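You operate a simulated robot arm through the tools that you are given. There is no shell and no other tool.

The job below is to be done with a simulated robot arm. You get a single attempt, and the scene is never put back.

## Task
Switch the blue lamp off, push the yellow lamp shut and put it away in the padded box.
Fine: shut the lid.

Only the result counts: the job must be done as asked and must still hold three seconds after the hand-in. Knocking over, shifting, dropping, spilling or breaking anything else fails it. A push-on lid holds only when it is set on centred and level and pressed home; a screw cap is set on level and turned clockwise until tight.

## Robot
A 7-joint arm with a two-finger parallel gripper, fixed in place. Base frame: the origin is on the floor under the middle of its stand, x ahead of it, y to its left, z up. Lengths are in mm, angles in rad, forces in N, time in s.
It reaches about 1247 mm from its shoulder. Its first joint turns from -2.304 to 2.304 rad. Payload 3.91 kg.
The TCP is the grasp point between the finger pads, 30 mm short of the fingertips. In the tool frame z runs along the fingers and y along their closing line. The gripper opens to 110 mm. The fingers are 20 mm wide and 10 mm thick; the gripper's body (48 by 112 mm) begins 55 mm behind the TCP.
Orientation is that of the tool frame in the base frame, as a unit quaternion [w, x, y, z]. With the fingers straight down and closing along the base's y, the tool's x points along the base's -x, its y along +y and its z along -z.

## Interface
- The arm moves only by the tool send_rows. Its argument "deltas" is a list of rows, each an object of numbers (a shift or turn left out is 0, a gripper value left out holds the last): "dx", "dy", "dz": the shift along the base's x, y, z in mm; "wx", "wy", "wz": the turn, a rotation vector about the base's x, y, z in rad; "jaw": the gripper command, from -1 (shut) to 1 (fully open), values between in proportion. In form: [{"dx": .., "dy": .., "dz": .., "wx": .., "wy": .., "wz": .., "jaw": ..}, ...]. A call has 1 to 20 rows; each row is the pose to reach, as a shift and turn from the pose commanded when the call began. Rows are played at 5 a second. More than 50 mm and 0.15 rad between two rows, or a gripper value outside its range, and nothing of the call is played. Where a pose cannot be reached the arm comes as near as it can. A force on the tool above 90 N (or 10 N above the force at the start of the call, whichever is more), or a blocked arm, ends the call early, and 0.2 s more pass. Each finger travels about 108 mm/s and halts on what it meets, pressing with about 36 N; the grip force reading is that of the motor and also rises with nothing between the fingers. The clock runs only during rows and for 0.2 s after the last one: add rows that repeat a pose to give the fingers time. The reply holds the time, the measured pose of the TCP, the force on the tool along the base axes, the opening and the grip force, in the units named above and with some noise, with the torque about the TCP (base axes, N m) and any sound that the robot's microphone picked up, and new pictures: "pictures" is both (left out), scene, wrist or none.
- Cameras (640 x 400 px; columns grow to the right, rows downward): "scene" is fixed at [400.4, -502.5, 1527.3]; the picture's right is [0.98, -0.19, 0.00], its down [-0.05, -0.25, -0.97] and it looks along [0.19, 0.95, -0.26] (base axes); focal length 361 px, centre (320, 200). "wrist" rides on the gripper at [72, 17, -103] in the tool frame; the picture's right is [-0.23, 0.97, 0.00], its down [-0.76, -0.18, -0.62] and it looks along [-0.61, -0.14, 0.78] (tool axes); focal length 222 px, centre (320, 200). There is no depth. A picture from a camera that has moved, and an enlarged one, comes with that camera's place and axes in the base frame and with its lens.
- zoom(camera, box): a new picture of the part [left, top, right, bottom] of that camera's present view, enlarged. It takes no simulated time.
- job_done(): hands the job in; it is judged then, once.

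Nothing tells you positions but the pictures and the camera data. Unless the task says otherwise, let go and move clear before handing in.

The tools are called by a JSON object that holds its "api" and its "payload". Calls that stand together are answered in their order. send_rows: Moves the arm, as the interface text tells. Its arguments: {"type":"object","properties":{"deltas":{"type":"array","items":{"type":"object","properties":{"dx":{"type":"number"},"dy":{"type":"number"},"dz":{"type":"number"},"wx":{"type":"number"},"wy":{"type":"number"},"wz":{"type":"number"},"jaw":{"type":"number"}}}},"pictures":{"type":"string","enum":["both","scene","wrist","none"]}},"required":["deltas"]} The other tools are called the same way: zoom (camera, box) takes an enlarged picture of a part of a camera's view; job_done () hands the job in.

At the start:

```text
t: 0.0
ee_pos: [423.1, 433.1, 1363.2]
orientation: [0.0, 0.0, 1.0, 0.0]
force: [0.7, -0.1, 0.7]
wrist_torque: [-0.01, 0.0, -0.01]
gripper_width: 109.9
grasp_force: 0.1
```

scene: 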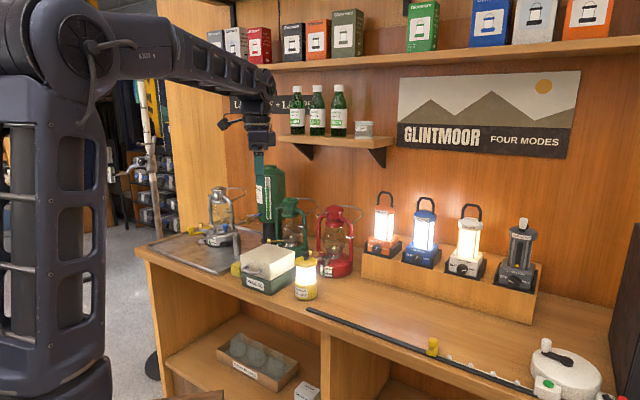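
wrist: 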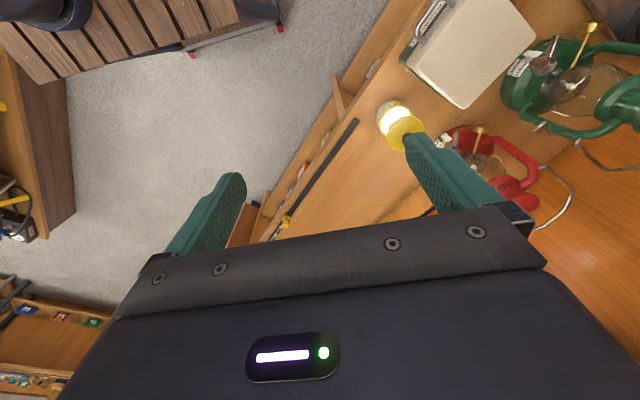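

I see a lamp stall: a bench with a row of electric lamps (orange, blue, white, dark), a small glowing yellow push-down lamp beside a padded box, and lanterns. I'll take enlarged views before moving.

{"api": "zoom", "payload": {"camera": "scene", "box": [350, 180, 550, 305]}}

{"api": "zoom", "payload": {"camera": "scene", "box": [220, 220, 348, 300]}}

{"api": "zoom", "payload": {"camera": "wrist", "box": [360, 0, 640, 175]}}

{"api": "zoom", "payload": {"camera": "scene", "box": [400, 320, 640, 400]}}

```text
3.20 times, centred on (450, 242) of scene
camera zoom: at [400.4, -502.5, 1527.3], right [0.98, -0.19, 0.0], down [-0.05, -0.25, -0.97], along [0.19, 0.95, -0.26], focal length 1156 px, centre (-96, 64)
```

zoom: 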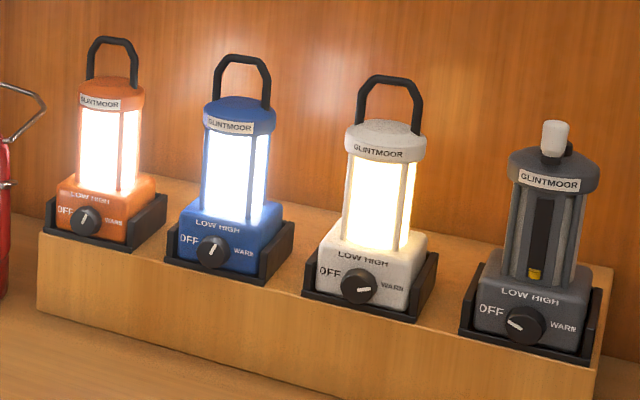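

```text
5.00 times, centred on (284, 260) of scene
camera zoom: at [400.4, -502.5, 1527.3], right [0.98, -0.19, 0.0], down [-0.05, -0.25, -0.97], along [0.19, 0.95, -0.26], focal length 1807 px, centre (500, -100)
```

zoom: 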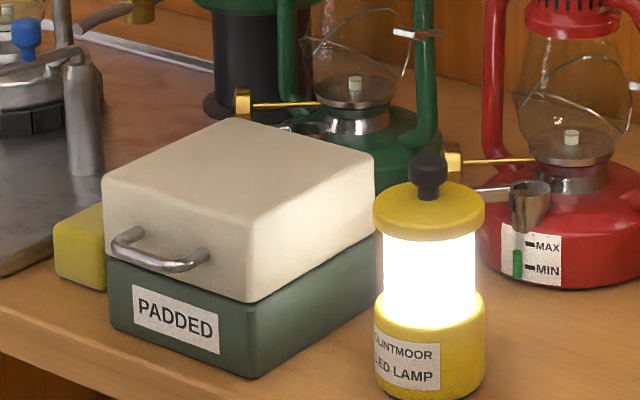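

```text
2.29 times, centred on (500, 88) of wrist
camera zoom: at [350.5, 449.4, 1464.8], right [0.23, 0.97, 0.0], down [0.76, -0.18, 0.62], along [0.61, -0.14, -0.78], focal length 508 px, centre (-91, 457)
```

zoom: 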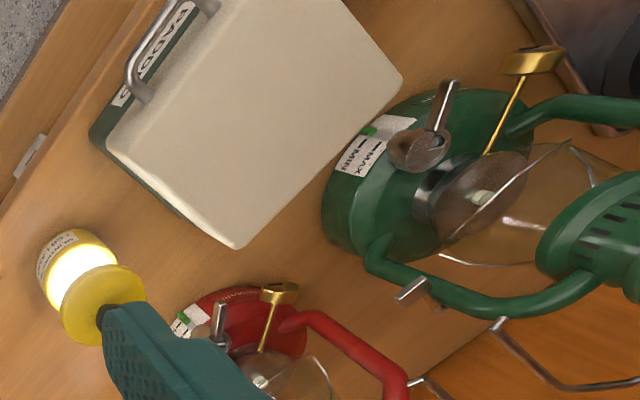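

```text
2.67 times, centred on (520, 360) of scene
camera zoom: at [400.4, -502.5, 1527.3], right [0.98, -0.19, 0.0], down [-0.05, -0.25, -0.97], along [0.19, 0.95, -0.26], focal length 964 px, centre (-213, -227)
```

zoom: 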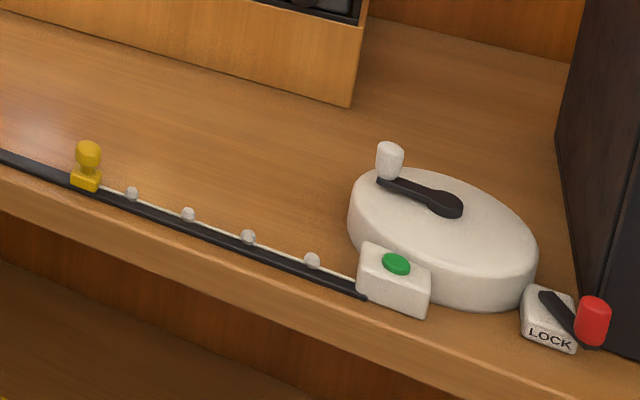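

Bench seems turned about 45° to the base frame, with the yellow lamp near (555, 580) and bench top around z≈890. I'll turn the gripper 45° so the wrist camera looks squarely at the bench.

{"api": "send_rows", "payload": {"deltas": [{"wz": 0.13}, {"wz": 0.26}, {"wz": 0.39}, {"wz": 0.52}, {"wz": 0.65}, {"wz": 0.785}, {"wz": 0.785}], "pictures": "both"}}

```text
t: 1.6
ee_pos: [422.9, 433.4, 1363.2]
orientation: [0.0, -0.384, 0.923, 0.0]
force: [0.2, 0.3, 0.6]
wrist_torque: [-0.02, 0.01, -0.02]
gripper_width: 110.0
grasp_force: 0.1
camera wrist: at [360.2, 393.1, 1465.2], right [-0.53, 0.85, 0.0], down [0.66, 0.41, 0.62], along [0.53, 0.33, -0.78], focal length 222 px, centre (320, 200)
```

scene: 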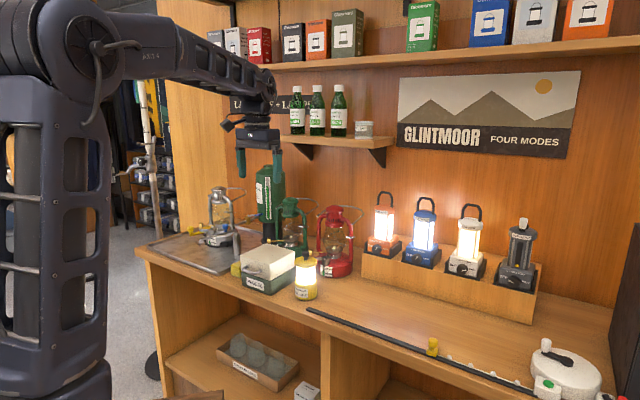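
wrist: 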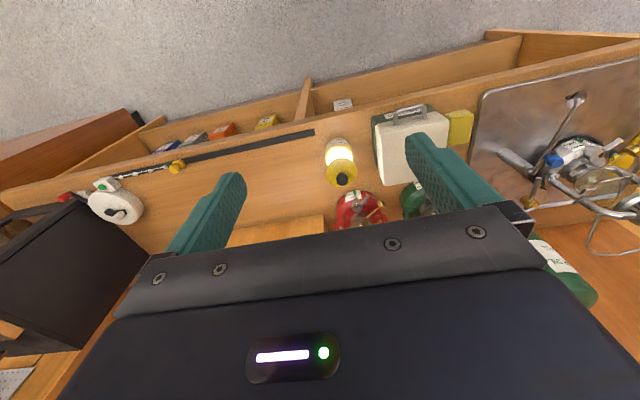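

The wrist view is upside-down relative to the world, but I can see the lamp, box and bench edge. I'll zoom for measurements.

{"api": "zoom", "payload": {"camera": "wrist", "box": [280, 80, 480, 205]}}

{"api": "zoom", "payload": {"camera": "wrist", "box": [0, 80, 320, 280]}}

{"api": "zoom", "payload": {"camera": "scene", "box": [380, 190, 460, 280]}}

```text
3.20 times, centred on (380, 142) of wrist
camera zoom: at [360.2, 393.1, 1465.2], right [-0.53, 0.85, 0.0], down [0.66, 0.41, 0.62], along [0.53, 0.33, -0.78], focal length 711 px, centre (128, 384)
```

zoom: 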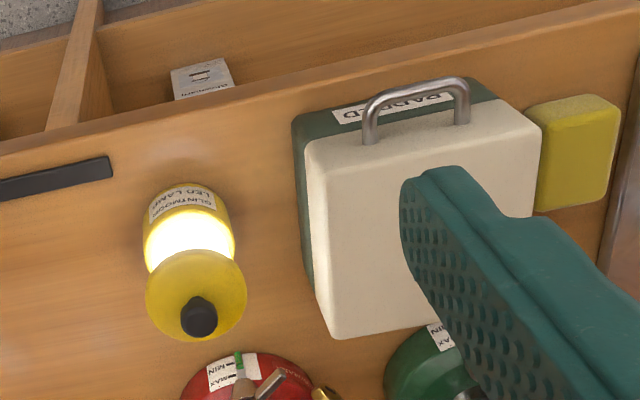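

```text
2.00 times, centred on (160, 180) of wrist
camera zoom: at [360.2, 393.1, 1465.2], right [-0.53, 0.85, 0.0], down [0.66, 0.41, 0.62], along [0.53, 0.33, -0.78], focal length 444 px, centre (640, 240)
```

zoom: 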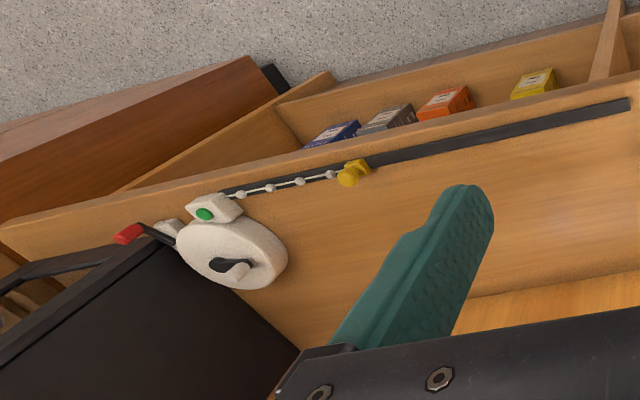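

```text
4.44 times, centred on (420, 235) of scene
camera zoom: at [400.4, -502.5, 1527.3], right [0.98, -0.19, 0.0], down [-0.05, -0.25, -0.97], along [0.19, 0.95, -0.26], focal length 1606 px, centre (-124, 44)
```

zoom: 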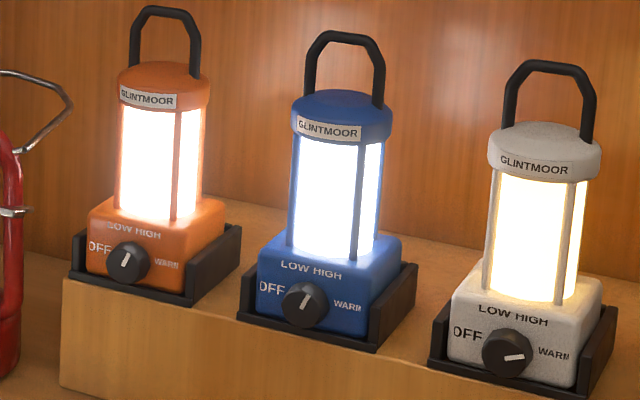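

Lamp triangulates to about (567, 586), bench top z≈900; box centre is about (450, 652) with the lid top near z≈1032. I'll move the gripper nearer the box for a clear look at the lid and its hinge.

{"api": "send_rows", "payload": {"deltas": [{"dx": -4, "dy": 38, "dz": -25}, {"dx": -8, "dy": 78, "dz": -50}, {"dx": -12, "dy": 116, "dz": -75}, {"dx": -15, "dy": 155, "dz": -100}, {"dx": -15, "dy": 155, "dz": -100}], "pictures": "both"}}

```text
t: 2.8
ee_pos: [409.8, 586.2, 1265.6]
orientation: [0.0, -0.383, 0.924, 0.0]
force: [0.3, 0.5, 0.1]
wrist_torque: [-0.03, 0.0, 0.03]
gripper_width: 110.0
grasp_force: 0.1
camera wrist: at [346.4, 546.5, 1367.9], right [-0.53, 0.85, 0.0], down [0.66, 0.41, 0.62], along [0.53, 0.33, -0.78], focal length 222 px, centre (320, 200)
```

scene: 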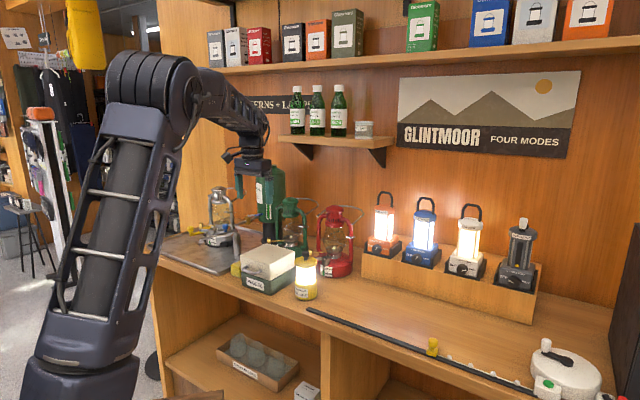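
wrist: 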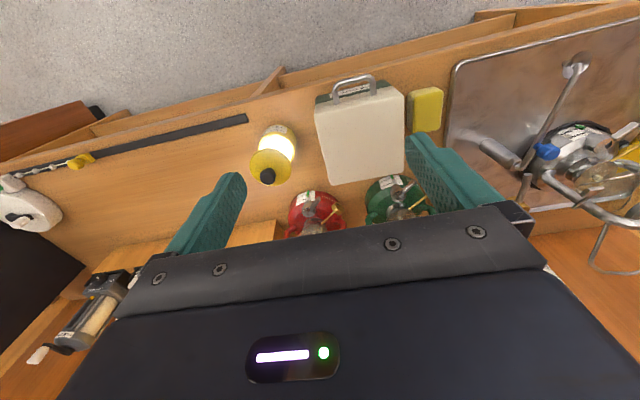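

{"api": "zoom", "payload": {"camera": "wrist", "box": [240, 60, 460, 240]}}

{"api": "zoom", "payload": {"camera": "scene", "box": [200, 180, 360, 300]}}

```text
2.22 times, centred on (350, 150) of wrist
camera zoom: at [346.4, 546.5, 1367.9], right [-0.53, 0.85, 0.0], down [0.66, 0.41, 0.62], along [0.53, 0.33, -0.78], focal length 494 px, centre (253, 311)
```

zoom: 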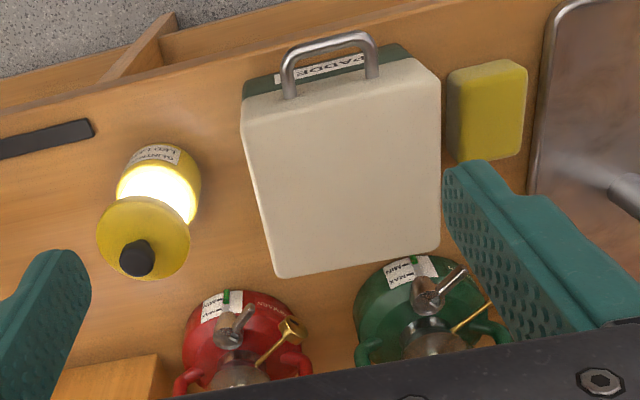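

```text
3.33 times, centred on (280, 240) of scene
camera zoom: at [400.4, -502.5, 1527.3], right [0.98, -0.19, 0.0], down [-0.05, -0.25, -0.97], along [0.19, 0.95, -0.26], focal length 1204 px, centre (453, 67)
```

zoom: 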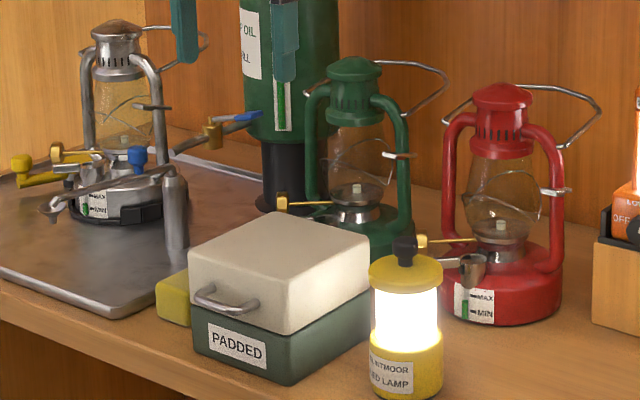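

The lid's top is near z≈1015 with the box centred around (448, 693). Next I'll look at the back of the box to learn whether the lid is hinged.

{"api": "send_rows", "payload": {"deltas": [{"dx": 4, "dy": 15, "dz": 10, "wz": -0.13}, {"dx": 8, "dy": 30, "dz": 31, "wz": -0.27}, {"dx": 12, "dy": 45, "dz": 31, "wz": -0.41}, {"dx": 16, "dy": 60, "dz": 31, "wz": -0.55}, {"dx": 20, "dy": 75, "dz": 31, "wz": -0.69}, {"dx": 24, "dy": 90, "dz": 31, "wz": -0.83}, {"dx": 28, "dy": 105, "dz": 31, "wz": -0.97}, {"dx": 32, "dy": 120, "dz": 31, "wz": -1.11}, {"dx": 36, "dy": 135, "dz": 31, "wz": -1.25}, {"dx": 40, "dy": 150, "dz": 31, "wz": -1.39}, {"dx": 44, "dy": 165, "dz": 31, "wz": -1.53}, {"dx": 48, "dy": 180, "dz": 31, "wz": -1.67}, {"dx": 52, "dy": 195, "dz": 31, "wz": -1.81}, {"dx": 56, "dy": 210, "dz": 31, "wz": -1.95}, {"dx": 60, "dy": 225, "dz": 31, "wz": -2.09}, {"dx": 65, "dy": 240, "dz": 31, "wz": -2.2}, {"dx": 65, "dy": 240, "dz": 31, "wz": -2.2}], "pictures": "both"}}

```text
t: 6.4
ee_pos: [468.9, 802.8, 1289.1]
orientation: [0.0, 0.65, 0.76, 0.001]
force: [-0.3, 0.0, 1.1]
wrist_torque: [0.04, -0.03, 0.02]
gripper_width: 110.1
grasp_force: 0.1
out of reach, approached as far as the arm can: row 15, 16, 17
camera wrist: at [474.2, 875.3, 1391.9], right [1.0, -0.07, 0.0], down [-0.06, -0.78, 0.62], along [-0.05, -0.62, -0.78], focal length 222 px, centre (320, 200)
```

scene: 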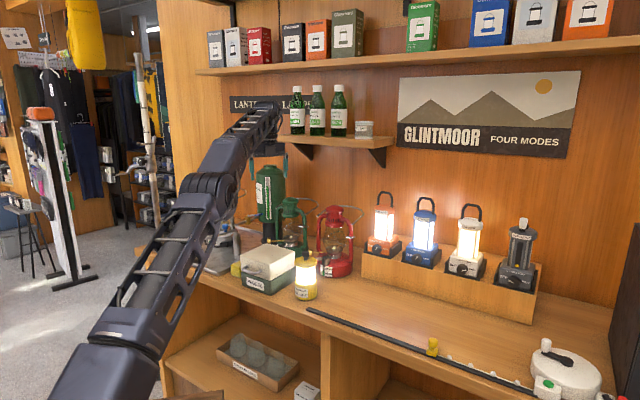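
wrist: 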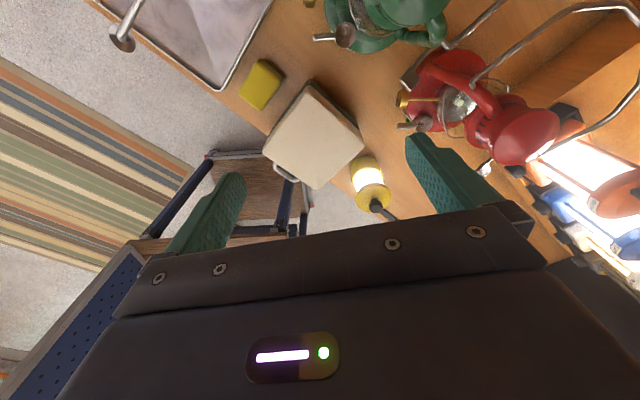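

{"api": "zoom", "payload": {"camera": "wrist", "box": [220, 40, 420, 220]}}

{"api": "zoom", "payload": {"camera": "wrist", "box": [380, 0, 640, 240]}}

```text
2.22 times, centred on (320, 130) of wrist
camera zoom: at [474.2, 875.3, 1391.9], right [1.0, -0.07, 0.0], down [-0.06, -0.78, 0.62], along [-0.05, -0.62, -0.78], focal length 494 px, centre (320, 356)
```

zoom: 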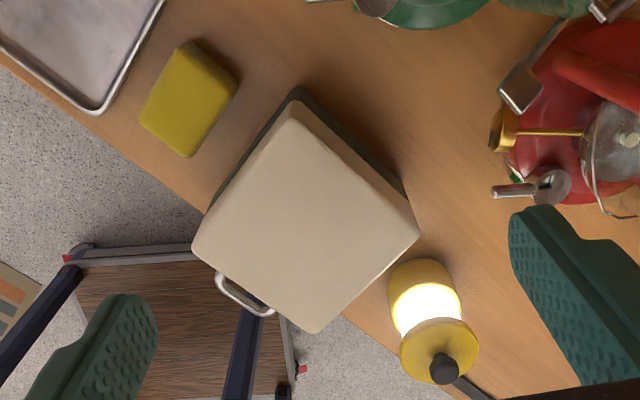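

```text
1.67 times, centred on (510, 120) of wrist
camera zoom: at [474.2, 875.3, 1391.9], right [1.0, -0.07, 0.0], down [-0.06, -0.78, 0.62], along [-0.05, -0.62, -0.78], focal length 370 px, centre (3, 333)
```

zoom: 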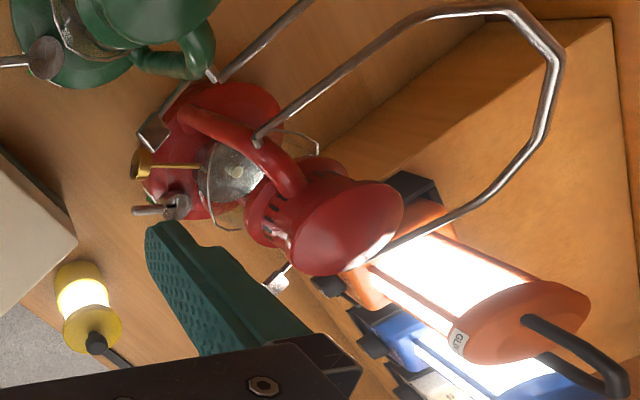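

No hinge hardware is visible, but the front handle suggests the lid swings up about its back edge. I'll first deal with the yellow lamp: move above it with the fingers closing across the bench depth.

{"api": "send_rows", "payload": {"deltas": [{"dx": 16, "dy": -40, "wz": 0.11}, {"dx": 32, "dy": -80, "wz": 0.22}, {"dx": 48, "dy": -120, "wz": 0.33}, {"dx": 64, "dy": -160, "wz": 0.44}, {"dx": 80, "dy": -200, "wz": 0.55}, {"dx": 94, "dy": -242, "wz": 0.63}, {"dx": 94, "dy": -242, "dz": -30, "wz": 0.63}, {"dx": 94, "dy": -242, "dz": -70, "wz": 0.63}, {"dx": 94, "dy": -242, "dz": -114, "wz": 0.63}, {"dx": 94, "dy": -242, "dz": -114, "wz": 0.63}, {"dx": 94, "dy": -242, "dz": -114, "wz": 0.63}], "pictures": "both"}}

```text
t: 8.8
ee_pos: [564.1, 558.5, 1177.4]
orientation: [0.0, 0.382, 0.924, 0.0]
force: [0.1, 0.4, 0.3]
wrist_torque: [-0.02, 0.0, 0.02]
gripper_width: 109.9
grasp_force: 0.1
camera wrist: at [522.8, 620.6, 1279.8], right [0.85, 0.53, 0.0], down [0.41, -0.66, 0.62], along [0.33, -0.53, -0.78], focal length 222 px, centre (320, 200)
```

scene: 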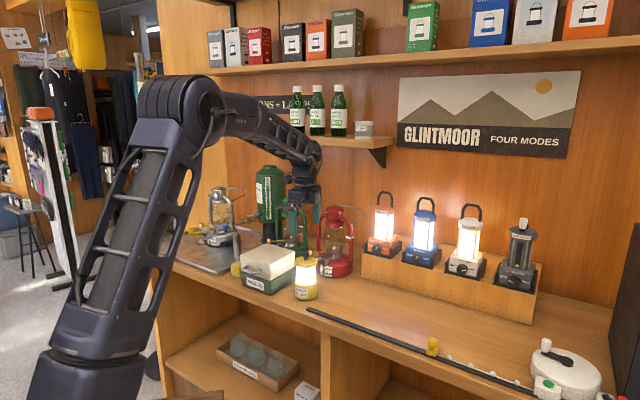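
wrist: 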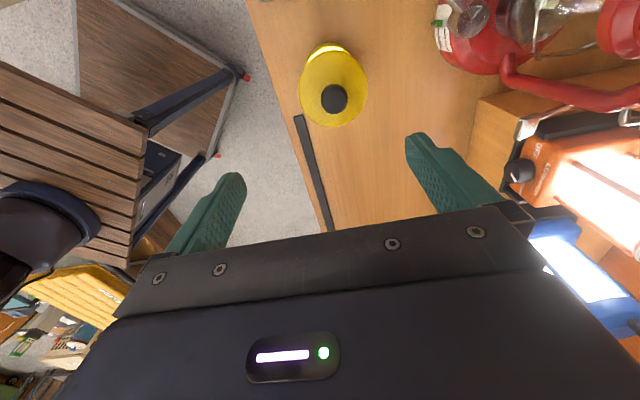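

{"api": "zoom", "payload": {"camera": "wrist", "box": [270, 20, 398, 150]}}

{"api": "zoom", "payload": {"camera": "scene", "box": [260, 170, 360, 310]}}

```text
3.08 times, centred on (334, 85) of wrist
camera zoom: at [522.8, 620.6, 1279.8], right [0.85, 0.53, 0.0], down [0.41, -0.66, 0.62], along [0.33, -0.53, -0.78], focal length 684 px, centre (277, 554)
```

zoom: 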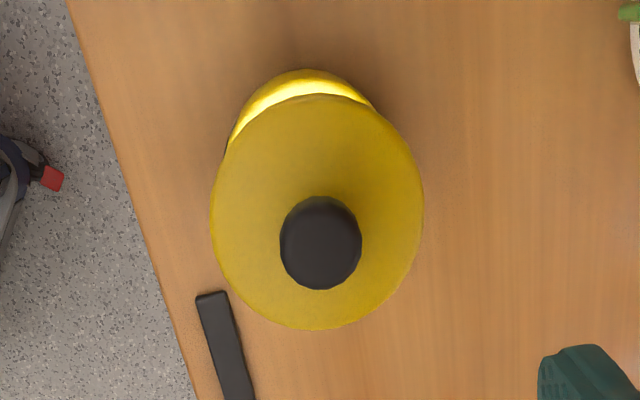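

```text
2.86 times, centred on (310, 240) of scene
camera zoom: at [400.4, -502.5, 1527.3], right [0.98, -0.19, 0.0], down [-0.05, -0.25, -0.97], along [0.19, 0.95, -0.26], focal length 1032 px, centre (349, 86)
```

zoom: 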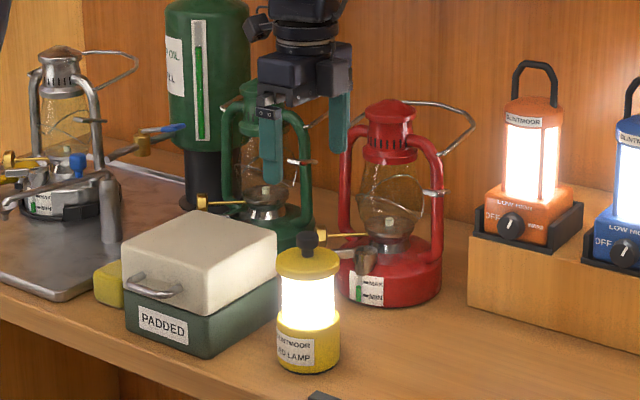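

The lamp axis is at about (566, 581) with the knob top near z≈1057. I'll close the fingers, centre over the knob and come down to just above it.

{"api": "send_rows", "payload": {"deltas": [{"dx": 2, "dy": 22.5, "dz": 0, "jaw": -1}, {"dx": 2, "dy": 22.5, "dz": -20, "jaw": -1}, {"dx": 2, "dy": 22.5, "dz": -45, "jaw": -1}, {"dx": 2, "dy": 22.5, "dz": -70, "jaw": -1}, {"dx": 2, "dy": 22.5, "dz": -80, "jaw": -1}, {"dx": 2, "dy": 22.5, "dz": -80, "jaw": -1}, {"dx": 2, "dy": 22.5, "dz": -80, "jaw": -1}], "pictures": "both"}}

{"api": "zoom", "payload": {"camera": "scene", "box": [260, 190, 360, 310]}}

```text
t: 10.4
ee_pos: [565.6, 580.6, 1096.0]
orientation: [0.0, 0.382, 0.924, 0.0]
force: [-0.1, -0.4, 0.0]
wrist_torque: [-0.01, -0.01, 0.0]
gripper_width: 0.0
grasp_force: 35.6
camera wrist: at [526.0, 643.1, 1198.2], right [0.85, 0.53, 0.0], down [0.41, -0.66, 0.62], along [0.33, -0.53, -0.78], focal length 222 px, centre (320, 200)
```

scene: 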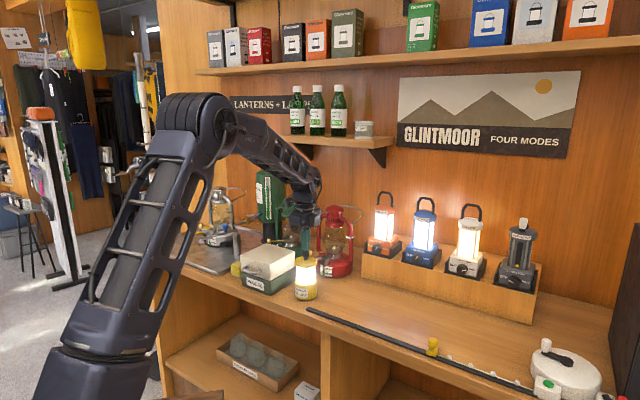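
wrist: 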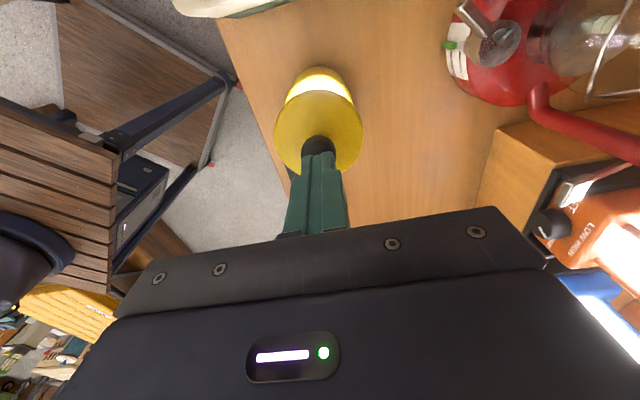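

```text
3.33 times, centred on (310, 250) of scene
camera zoom: at [400.4, -502.5, 1527.3], right [0.98, -0.19, 0.0], down [-0.05, -0.25, -0.97], along [0.19, 0.95, -0.26], focal length 1204 px, centre (353, 33)
```

zoom: 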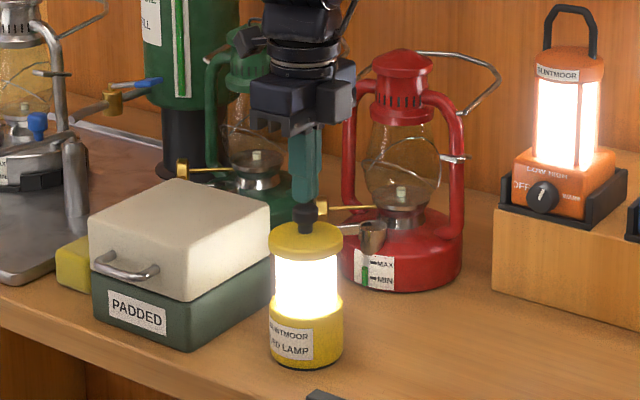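

The closed fingers are aligned just above the knob. I'll press down gently in small steps.

{"api": "send_rows", "payload": {"deltas": [{"dz": -5}, {"dz": -10}, {"dz": -15}, {"dz": -20}, {"dz": -25}, {"dz": -25}], "pictures": "both"}}

{"api": "zoom", "payload": {"camera": "scene", "box": [260, 190, 360, 310]}}

```text
t: 11.8
ee_pos: [565.5, 582.0, 1070.2]
orientation: [0.0, 0.382, 0.924, 0.0]
force: [0.1, -0.5, 0.0]
wrist_torque: [-0.02, -0.01, 0.01]
gripper_width: 0.0
grasp_force: 35.5
camera wrist: at [525.5, 644.0, 1172.5], right [0.85, 0.53, 0.0], down [0.41, -0.66, 0.62], along [0.33, -0.53, -0.78], focal length 222 px, centre (320, 200)
```

scene: 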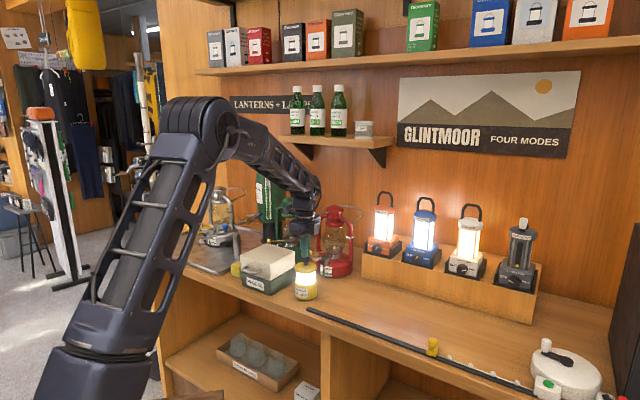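
wrist: 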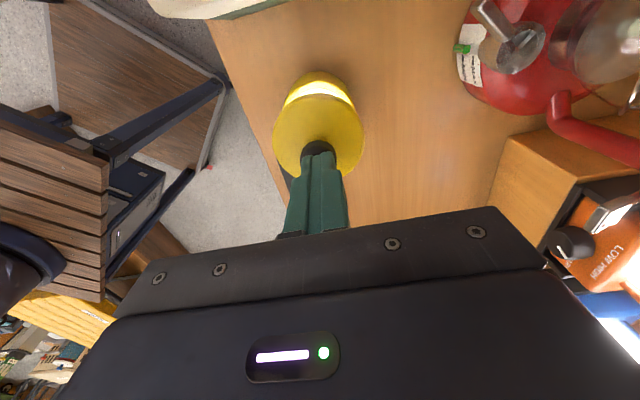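

```text
3.33 times, centred on (310, 250) of scene
camera zoom: at [400.4, -502.5, 1527.3], right [0.98, -0.19, 0.0], down [-0.05, -0.25, -0.97], along [0.19, 0.95, -0.26], focal length 1204 px, centre (353, 33)
```

zoom: 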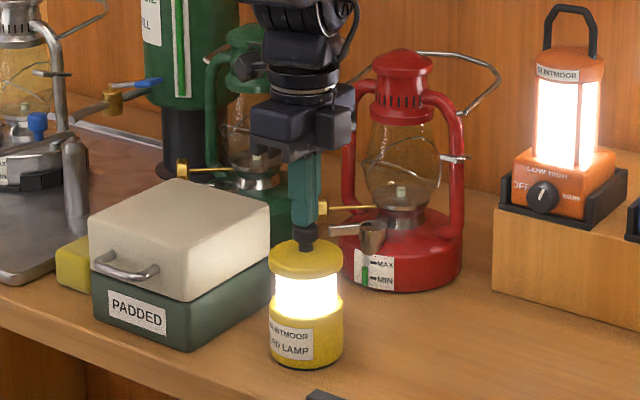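

The cap is sliding down with hardly any resistance and the lamp stands still. I'll keep pressing until it stops.

{"api": "send_rows", "payload": {"deltas": [{"dz": -4}, {"dz": -8}, {"dz": -12}, {"dz": -16}, {"dz": -20}, {"dz": -24}, {"dz": -28}, {"dz": -32}, {"dz": -36}, {"dz": -40}], "pictures": "both"}}

{"api": "zoom", "payload": {"camera": "scene", "box": [260, 190, 360, 310]}}

```text
t: 14.0
ee_pos: [564.4, 582.8, 1031.8]
orientation: [0.0, 0.382, 0.924, 0.0]
force: [0.6, 1.0, 0.7]
wrist_torque: [-0.01, 0.0, 0.02]
gripper_width: 0.0
grasp_force: 36.1
camera wrist: at [524.1, 644.8, 1133.7], right [0.85, 0.53, 0.0], down [0.41, -0.66, 0.62], along [0.33, -0.53, -0.78], focal length 222 px, centre (320, 200)
```

scene: 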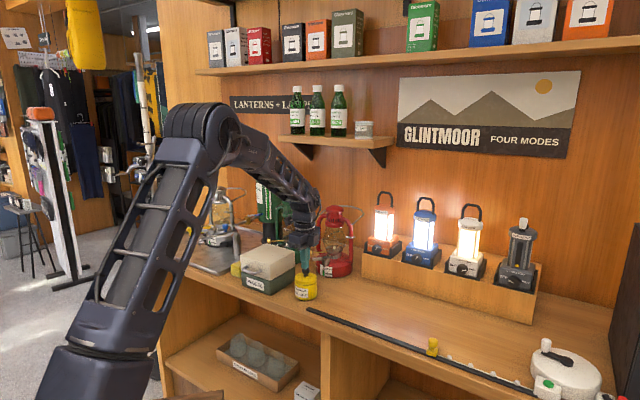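
wrist: 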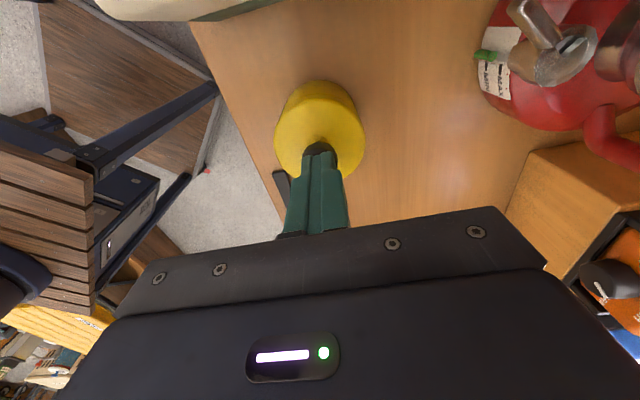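

```text
3.33 times, centred on (310, 250) of scene
camera zoom: at [400.4, -502.5, 1527.3], right [0.98, -0.19, 0.0], down [-0.05, -0.25, -0.97], along [0.19, 0.95, -0.26], focal length 1204 px, centre (353, 33)
```

zoom: 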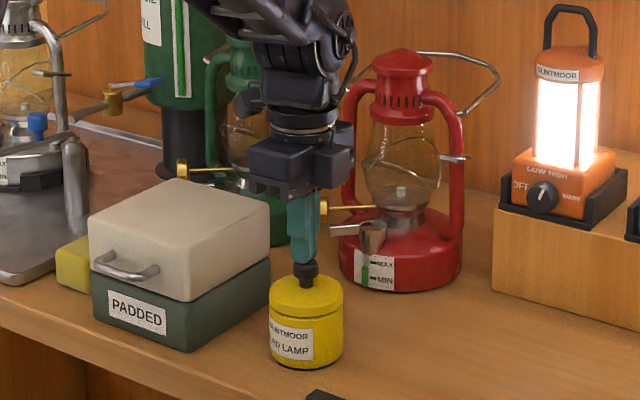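

The lamp is dark and almost shut. I'll press a few millimetres more to feel it bottom out.

{"api": "send_rows", "payload": {"deltas": [{"dz": -2}, {"dz": -4}, {"dz": -6}, {"dz": -8}, {"dz": -10}], "pictures": "wrist"}}

{"api": "zoom", "payload": {"camera": "scene", "box": [280, 230, 330, 310]}}

```text
t: 15.2
ee_pos: [565.8, 584.3, 1030.8]
orientation: [0.001, 0.382, 0.924, 0.006]
force: [-7.0, -8.2, 28.1]
wrist_torque: [-0.38, 0.16, -0.01]
gripper_width: 0.4
grasp_force: 36.2
stopped in row 5: the force on the tool passed its limit at 94 N (the readings are from after the stop); the commanded pose is now the measured one
camera wrist: at [524.9, 645.4, 1132.7], right [0.85, 0.53, 0.01], down [0.41, -0.67, 0.62], along [0.33, -0.52, -0.79], focal length 222 px, centre (320, 200)
```

wrist: 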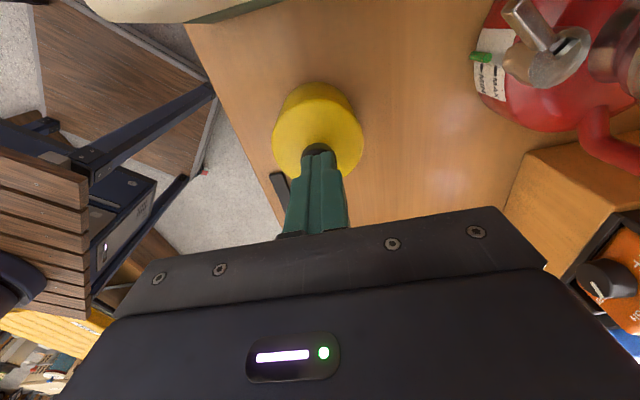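

```text
5.00 times, centred on (305, 270) of scene
camera zoom: at [400.4, -502.5, 1527.3], right [0.98, -0.19, 0.0], down [-0.05, -0.25, -0.97], along [0.19, 0.95, -0.26], focal length 1807 px, centre (395, -150)
```

zoom: 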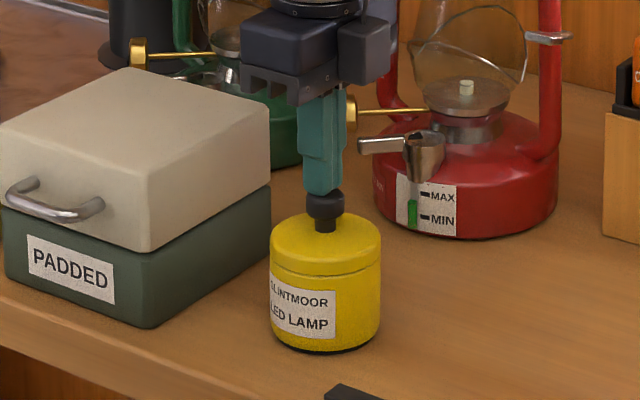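

The lamp has bottomed out (knob top now at z≈1001) and it's dark. I'll lift off and travel to a spot in front of the box, checking the lamp stays shut.

{"api": "send_rows", "payload": {"deltas": [{"dz": 15}, {"dz": 50}, {"dz": 100}, {"dx": -40, "dy": -6, "dz": 110}, {"dx": -85, "dy": -12, "dz": 110}, {"dx": -130, "dy": -18, "dz": 110}, {"dx": -175, "dy": -24, "dz": 110}, {"dx": -220, "dy": -30, "dz": 110}, {"dx": -265, "dy": -36, "dz": 110}, {"dx": -265, "dy": -36, "dz": 110}], "pictures": "both"}}

{"api": "zoom", "payload": {"camera": "scene", "box": [230, 230, 330, 310]}}

```text
t: 17.4
ee_pos: [300.4, 548.9, 1137.6]
orientation: [0.001, 0.381, 0.924, 0.005]
force: [0.7, 1.0, -0.3]
wrist_torque: [-0.01, -0.01, 0.0]
gripper_width: 0.2
grasp_force: 36.5
camera wrist: at [260.6, 610.2, 1239.2], right [0.85, 0.53, 0.01], down [0.41, -0.67, 0.62], along [0.33, -0.52, -0.78], focal length 222 px, centre (320, 200)
```

scene: 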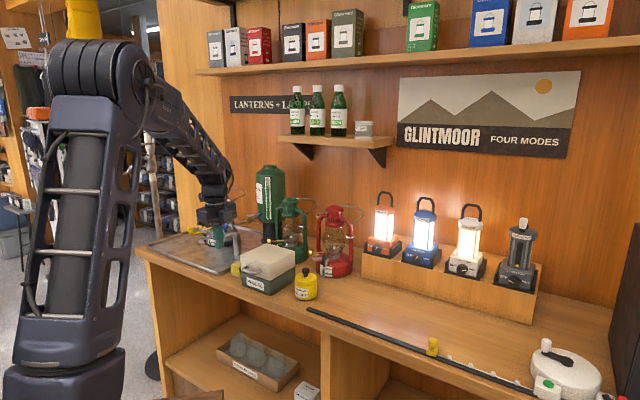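
wrist: 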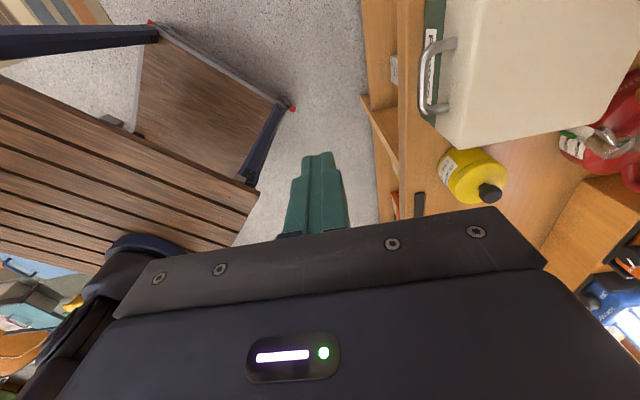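

```text
5.00 times, centred on (280, 270) of scene
camera zoom: at [400.4, -502.5, 1527.3], right [0.98, -0.19, 0.0], down [-0.05, -0.25, -0.97], along [0.19, 0.95, -0.26], focal length 1807 px, centre (520, -150)
```

zoom: 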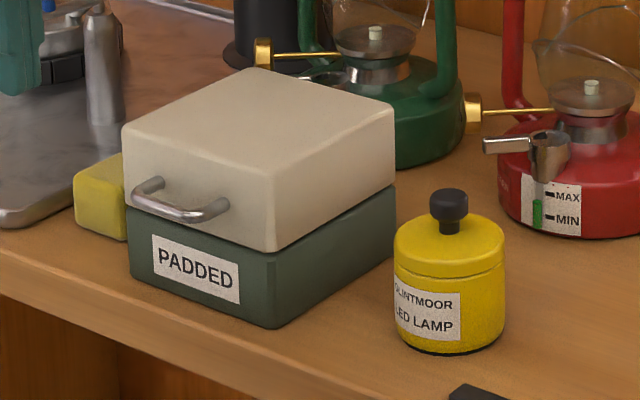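

The lamp stays shut and dark. Now I'll zoom on the handle from here to fix its position.

{"api": "zoom", "payload": {"camera": "wrist", "box": [400, 0, 600, 160]}}

{"api": "zoom", "payload": {"camera": "scene", "box": [236, 240, 300, 300]}}

```text
2.50 times, centred on (500, 80) of wrist
camera zoom: at [260.6, 610.2, 1239.2], right [0.85, 0.53, 0.01], down [0.41, -0.67, 0.62], along [0.33, -0.52, -0.78], focal length 555 px, centre (-130, 500)
```

zoom: 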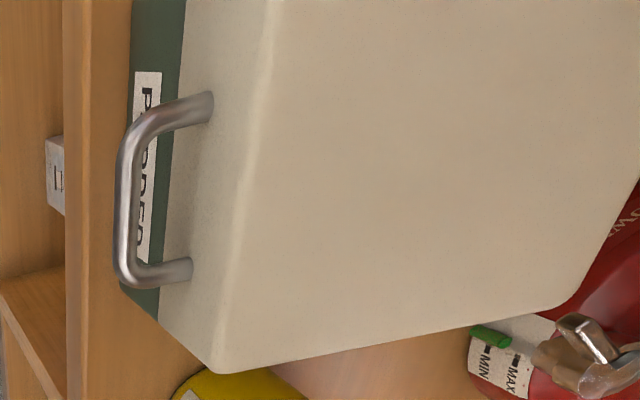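

```text
6.67 times, centred on (268, 270) of scene
camera zoom: at [400.4, -502.5, 1527.3], right [0.98, -0.19, 0.0], down [-0.05, -0.25, -0.97], along [0.19, 0.95, -0.26], focal length 2409 px, centre (667, -267)
```

zoom: 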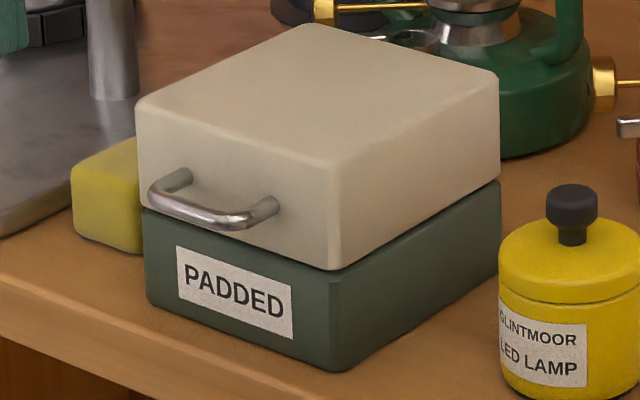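

The handle bar centre works out to about (381, 626, 982), standing ~27 mm proud of the lid front. I'll swing the gripper to point horizontally at it, fingers closing vertically.

{"api": "send_rows", "payload": {"deltas": [{"dx": 3, "dy": 3, "dz": -13, "wx": 0.092, "wy": -0.092, "jaw": -0.1}, {"dx": 6, "dy": 5, "dz": -26, "wx": 0.184, "wy": -0.184, "jaw": -0.1}, {"dx": 9, "dy": 8, "dz": -39, "wx": 0.276, "wy": -0.276, "jaw": -0.1}, {"dx": 12, "dy": 10, "dz": -52, "wx": 0.368, "wy": -0.368, "jaw": -0.1}, {"dx": 15, "dy": 12, "dz": -65, "wx": 0.46, "wy": -0.46, "jaw": -0.1}, {"dx": 18, "dy": 15, "dz": -78, "wx": 0.552, "wy": -0.552, "jaw": -0.1}, {"dx": 21, "dy": 18, "dz": -91, "wx": 0.644, "wy": -0.644, "jaw": -0.1}, {"dx": 24, "dy": 20, "dz": -104, "wx": 0.736, "wy": -0.736, "jaw": -0.1}, {"dx": 27, "dy": 23, "dz": -117, "wx": 0.828, "wy": -0.828, "jaw": -0.1}, {"dx": 30, "dy": 25, "dz": -130, "wx": 0.92, "wy": -0.92, "jaw": -0.1}, {"dx": 32, "dy": 27, "dz": -143, "wx": 1.012, "wy": -1.012, "jaw": -0.1}, {"dx": 33.7, "dy": 29.1, "dz": -155.6, "wx": 1.103, "wy": -1.103, "jaw": -0.1}, {"dx": 33.7, "dy": 29.1, "dz": -155.6, "wx": 1.103, "wy": -1.103, "jaw": -0.1}, {"dx": 33.7, "dy": 29.1, "dz": -155.6, "wx": 1.103, "wy": -1.103, "jaw": -0.1}], "pictures": "both"}}

```text
t: 20.4
ee_pos: [335.5, 577.7, 982.3]
orientation: [0.27, 0.27, 0.654, 0.653]
force: [0.1, 0.1, -0.2]
wrist_torque: [-0.01, 0.0, -0.01]
gripper_width: 49.6
grasp_force: 0.2
out of reach, approached as far as the arm can: row 6, 7, 8
camera wrist: at [210.9, 555.1, 998.1], right [0.16, -0.16, 0.97], down [0.1, -0.98, -0.18], along [0.98, 0.13, -0.14], focal length 222 px, centre (320, 200)
```

scene: 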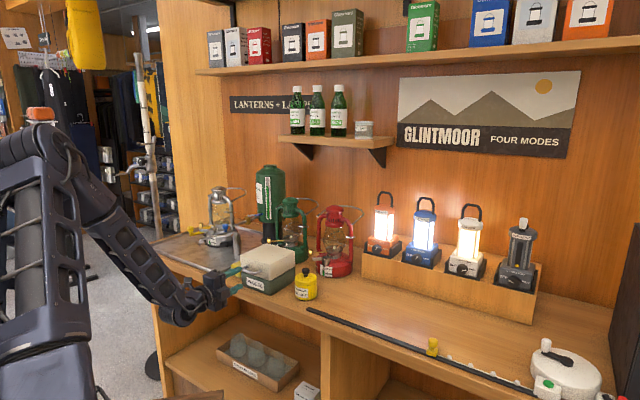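
wrist: 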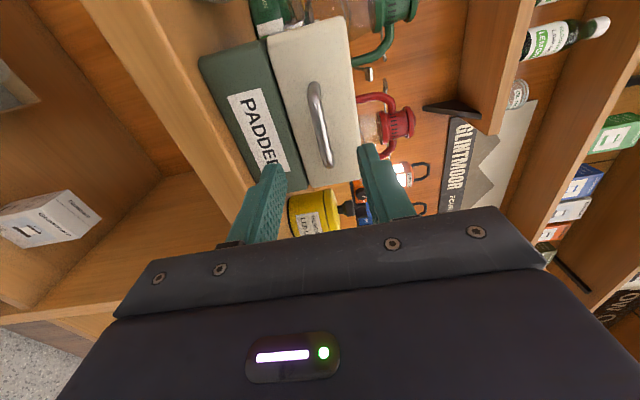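

{"api": "zoom", "payload": {"camera": "wrist", "box": [220, 40, 420, 220]}}

{"api": "zoom", "payload": {"camera": "scene", "box": [180, 230, 300, 330]}}

```text
2.22 times, centred on (320, 130) of wrist
camera zoom: at [210.9, 555.1, 998.1], right [0.16, -0.16, 0.97], down [0.1, -0.98, -0.18], along [0.98, 0.13, -0.14], focal length 494 px, centre (320, 356)
```

zoom: 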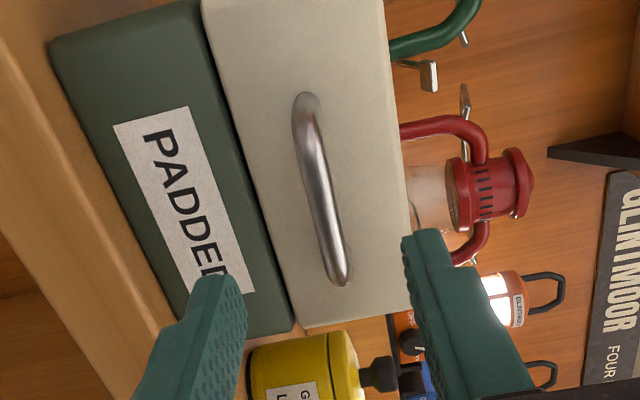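

```text
4.00 times, centred on (240, 280) of scene
camera zoom: at [400.4, -502.5, 1527.3], right [0.98, -0.19, 0.0], down [-0.05, -0.25, -0.97], along [0.19, 0.95, -0.26], focal length 1446 px, centre (640, -120)
```

zoom: 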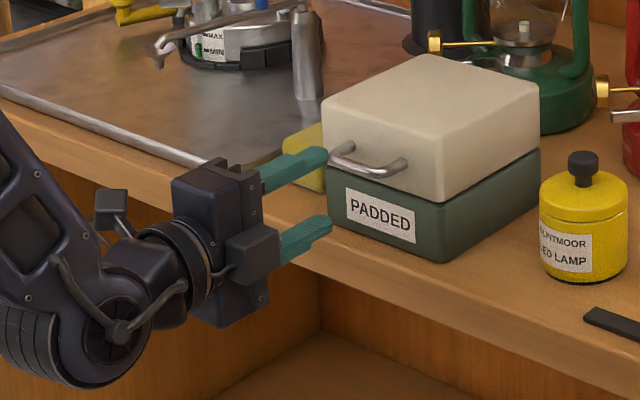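

Alignment looks right: the bar lies midway between the fingers. I'll advance to straddle the bar, keeping about 12 mm off the lid face.

{"api": "send_rows", "payload": {"deltas": [{"dx": 8, "dy": 10, "dz": 1}, {"dx": 17, "dy": 19, "dz": 2}, {"dx": 26, "dy": 29, "dz": 2}, {"dx": 34, "dy": 38, "dz": 2}, {"dx": 34, "dy": 38, "dz": 2}, {"dx": 34, "dy": 38, "dz": 2}], "pictures": "both"}}

{"api": "zoom", "payload": {"camera": "scene", "box": [200, 230, 300, 310]}}

{"api": "zoom", "payload": {"camera": "wrist", "box": [220, 60, 420, 240]}}

```text
t: 21.8
ee_pos: [366.9, 615.8, 983.3]
orientation: [0.271, 0.27, 0.655, 0.652]
force: [-0.5, 0.0, 0.0]
wrist_torque: [0.0, -0.01, -0.03]
gripper_width: 49.3
grasp_force: 0.0
camera wrist: at [241.9, 592.1, 999.7], right [0.16, -0.16, 0.97], down [0.1, -0.98, -0.18], along [0.98, 0.13, -0.14], focal length 222 px, centre (320, 200)
```

scene: 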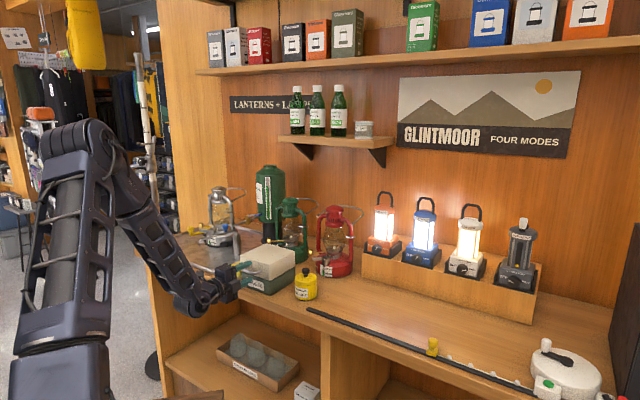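
wrist: 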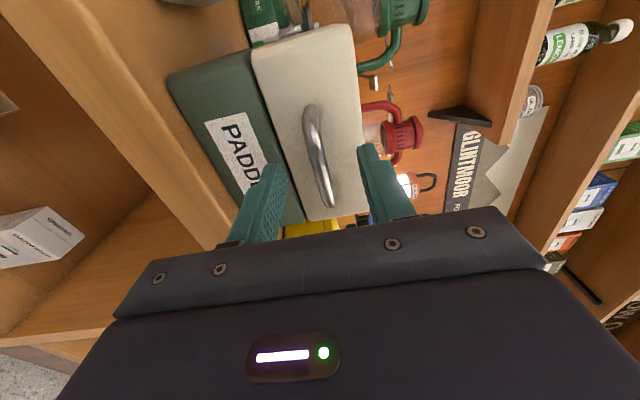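

```text
5.00 times, centred on (250, 270) of scene
camera zoom: at [400.4, -502.5, 1527.3], right [0.98, -0.19, 0.0], down [-0.05, -0.25, -0.97], along [0.19, 0.95, -0.26], focal length 1807 px, centre (670, -150)
```

zoom: 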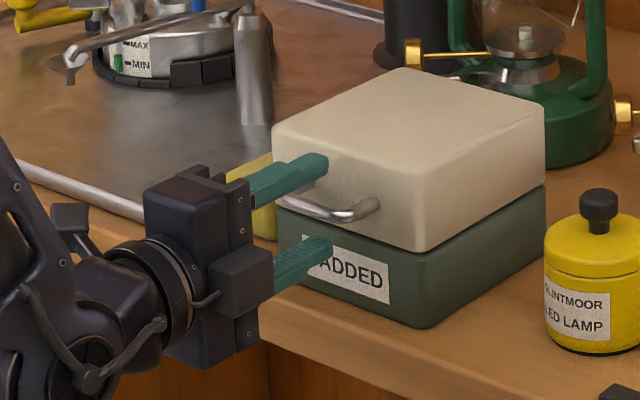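

```text
2.22 times, centred on (320, 150) of wrist
camera zoom: at [241.9, 592.1, 999.7], right [0.16, -0.16, 0.97], down [0.1, -0.98, -0.18], along [0.98, 0.13, -0.14], focal length 494 px, centre (320, 311)
```

zoom: 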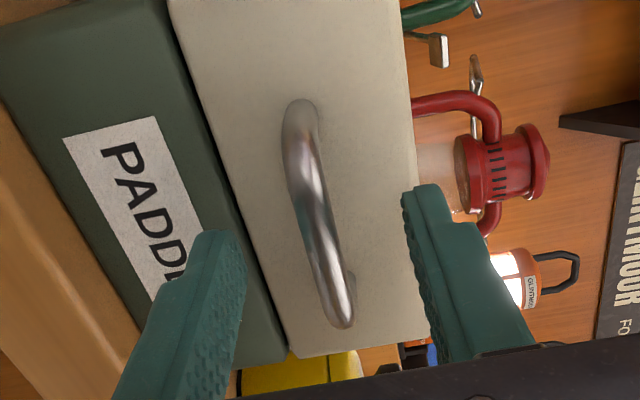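

The fingers straddle the bar. Now closing on it.

{"api": "send_rows", "payload": {"deltas": [{"jaw": -0.5}, {"jaw": -1}, {"jaw": -1}, {"jaw": -1}], "pictures": "both"}}

{"api": "zoom", "payload": {"camera": "scene", "box": [200, 230, 300, 310]}}

{"api": "zoom", "payload": {"camera": "wrist", "box": [220, 60, 420, 240]}}

```text
t: 22.8
ee_pos: [367.0, 615.6, 984.7]
orientation: [0.27, 0.27, 0.654, 0.653]
force: [0.0, 2.0, 11.6]
wrist_torque: [0.19, -0.15, -0.06]
gripper_width: 9.2
grasp_force: 45.1
camera wrist: at [241.8, 592.1, 1000.2], right [0.16, -0.16, 0.97], down [0.1, -0.98, -0.18], along [0.98, 0.13, -0.14], focal length 222 px, centre (320, 200)
```

scene: 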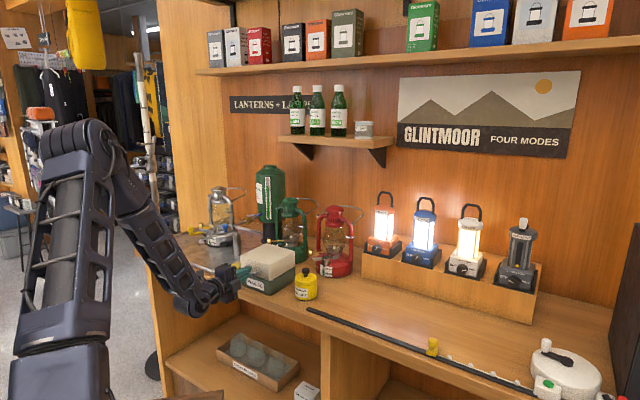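
wrist: 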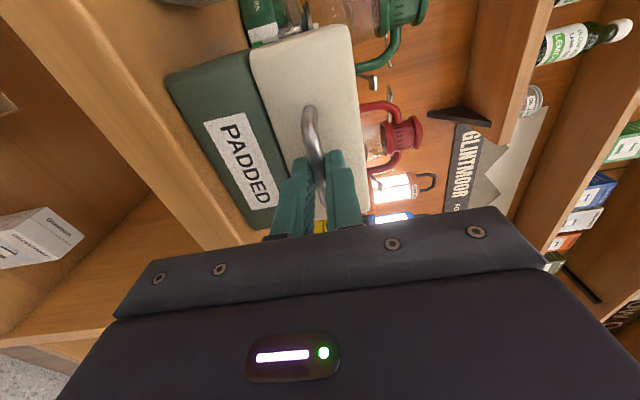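

```text
5.00 times, centred on (250, 270) of scene
camera zoom: at [400.4, -502.5, 1527.3], right [0.98, -0.19, 0.0], down [-0.05, -0.25, -0.97], along [0.19, 0.95, -0.26], focal length 1807 px, centre (670, -150)
```

zoom: 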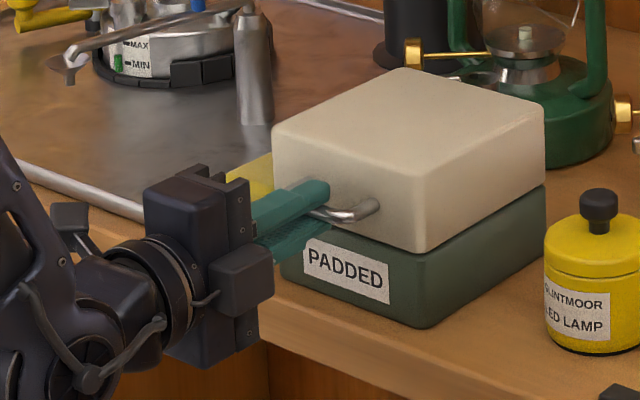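

```text
2.22 times, centred on (320, 150) of wrist
camera zoom: at [241.8, 592.1, 1000.2], right [0.16, -0.16, 0.97], down [0.1, -0.98, -0.18], along [0.98, 0.13, -0.14], focal length 494 px, centre (320, 311)
```

zoom: 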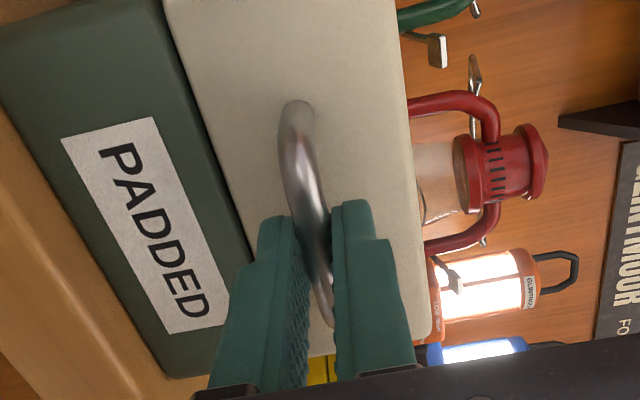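

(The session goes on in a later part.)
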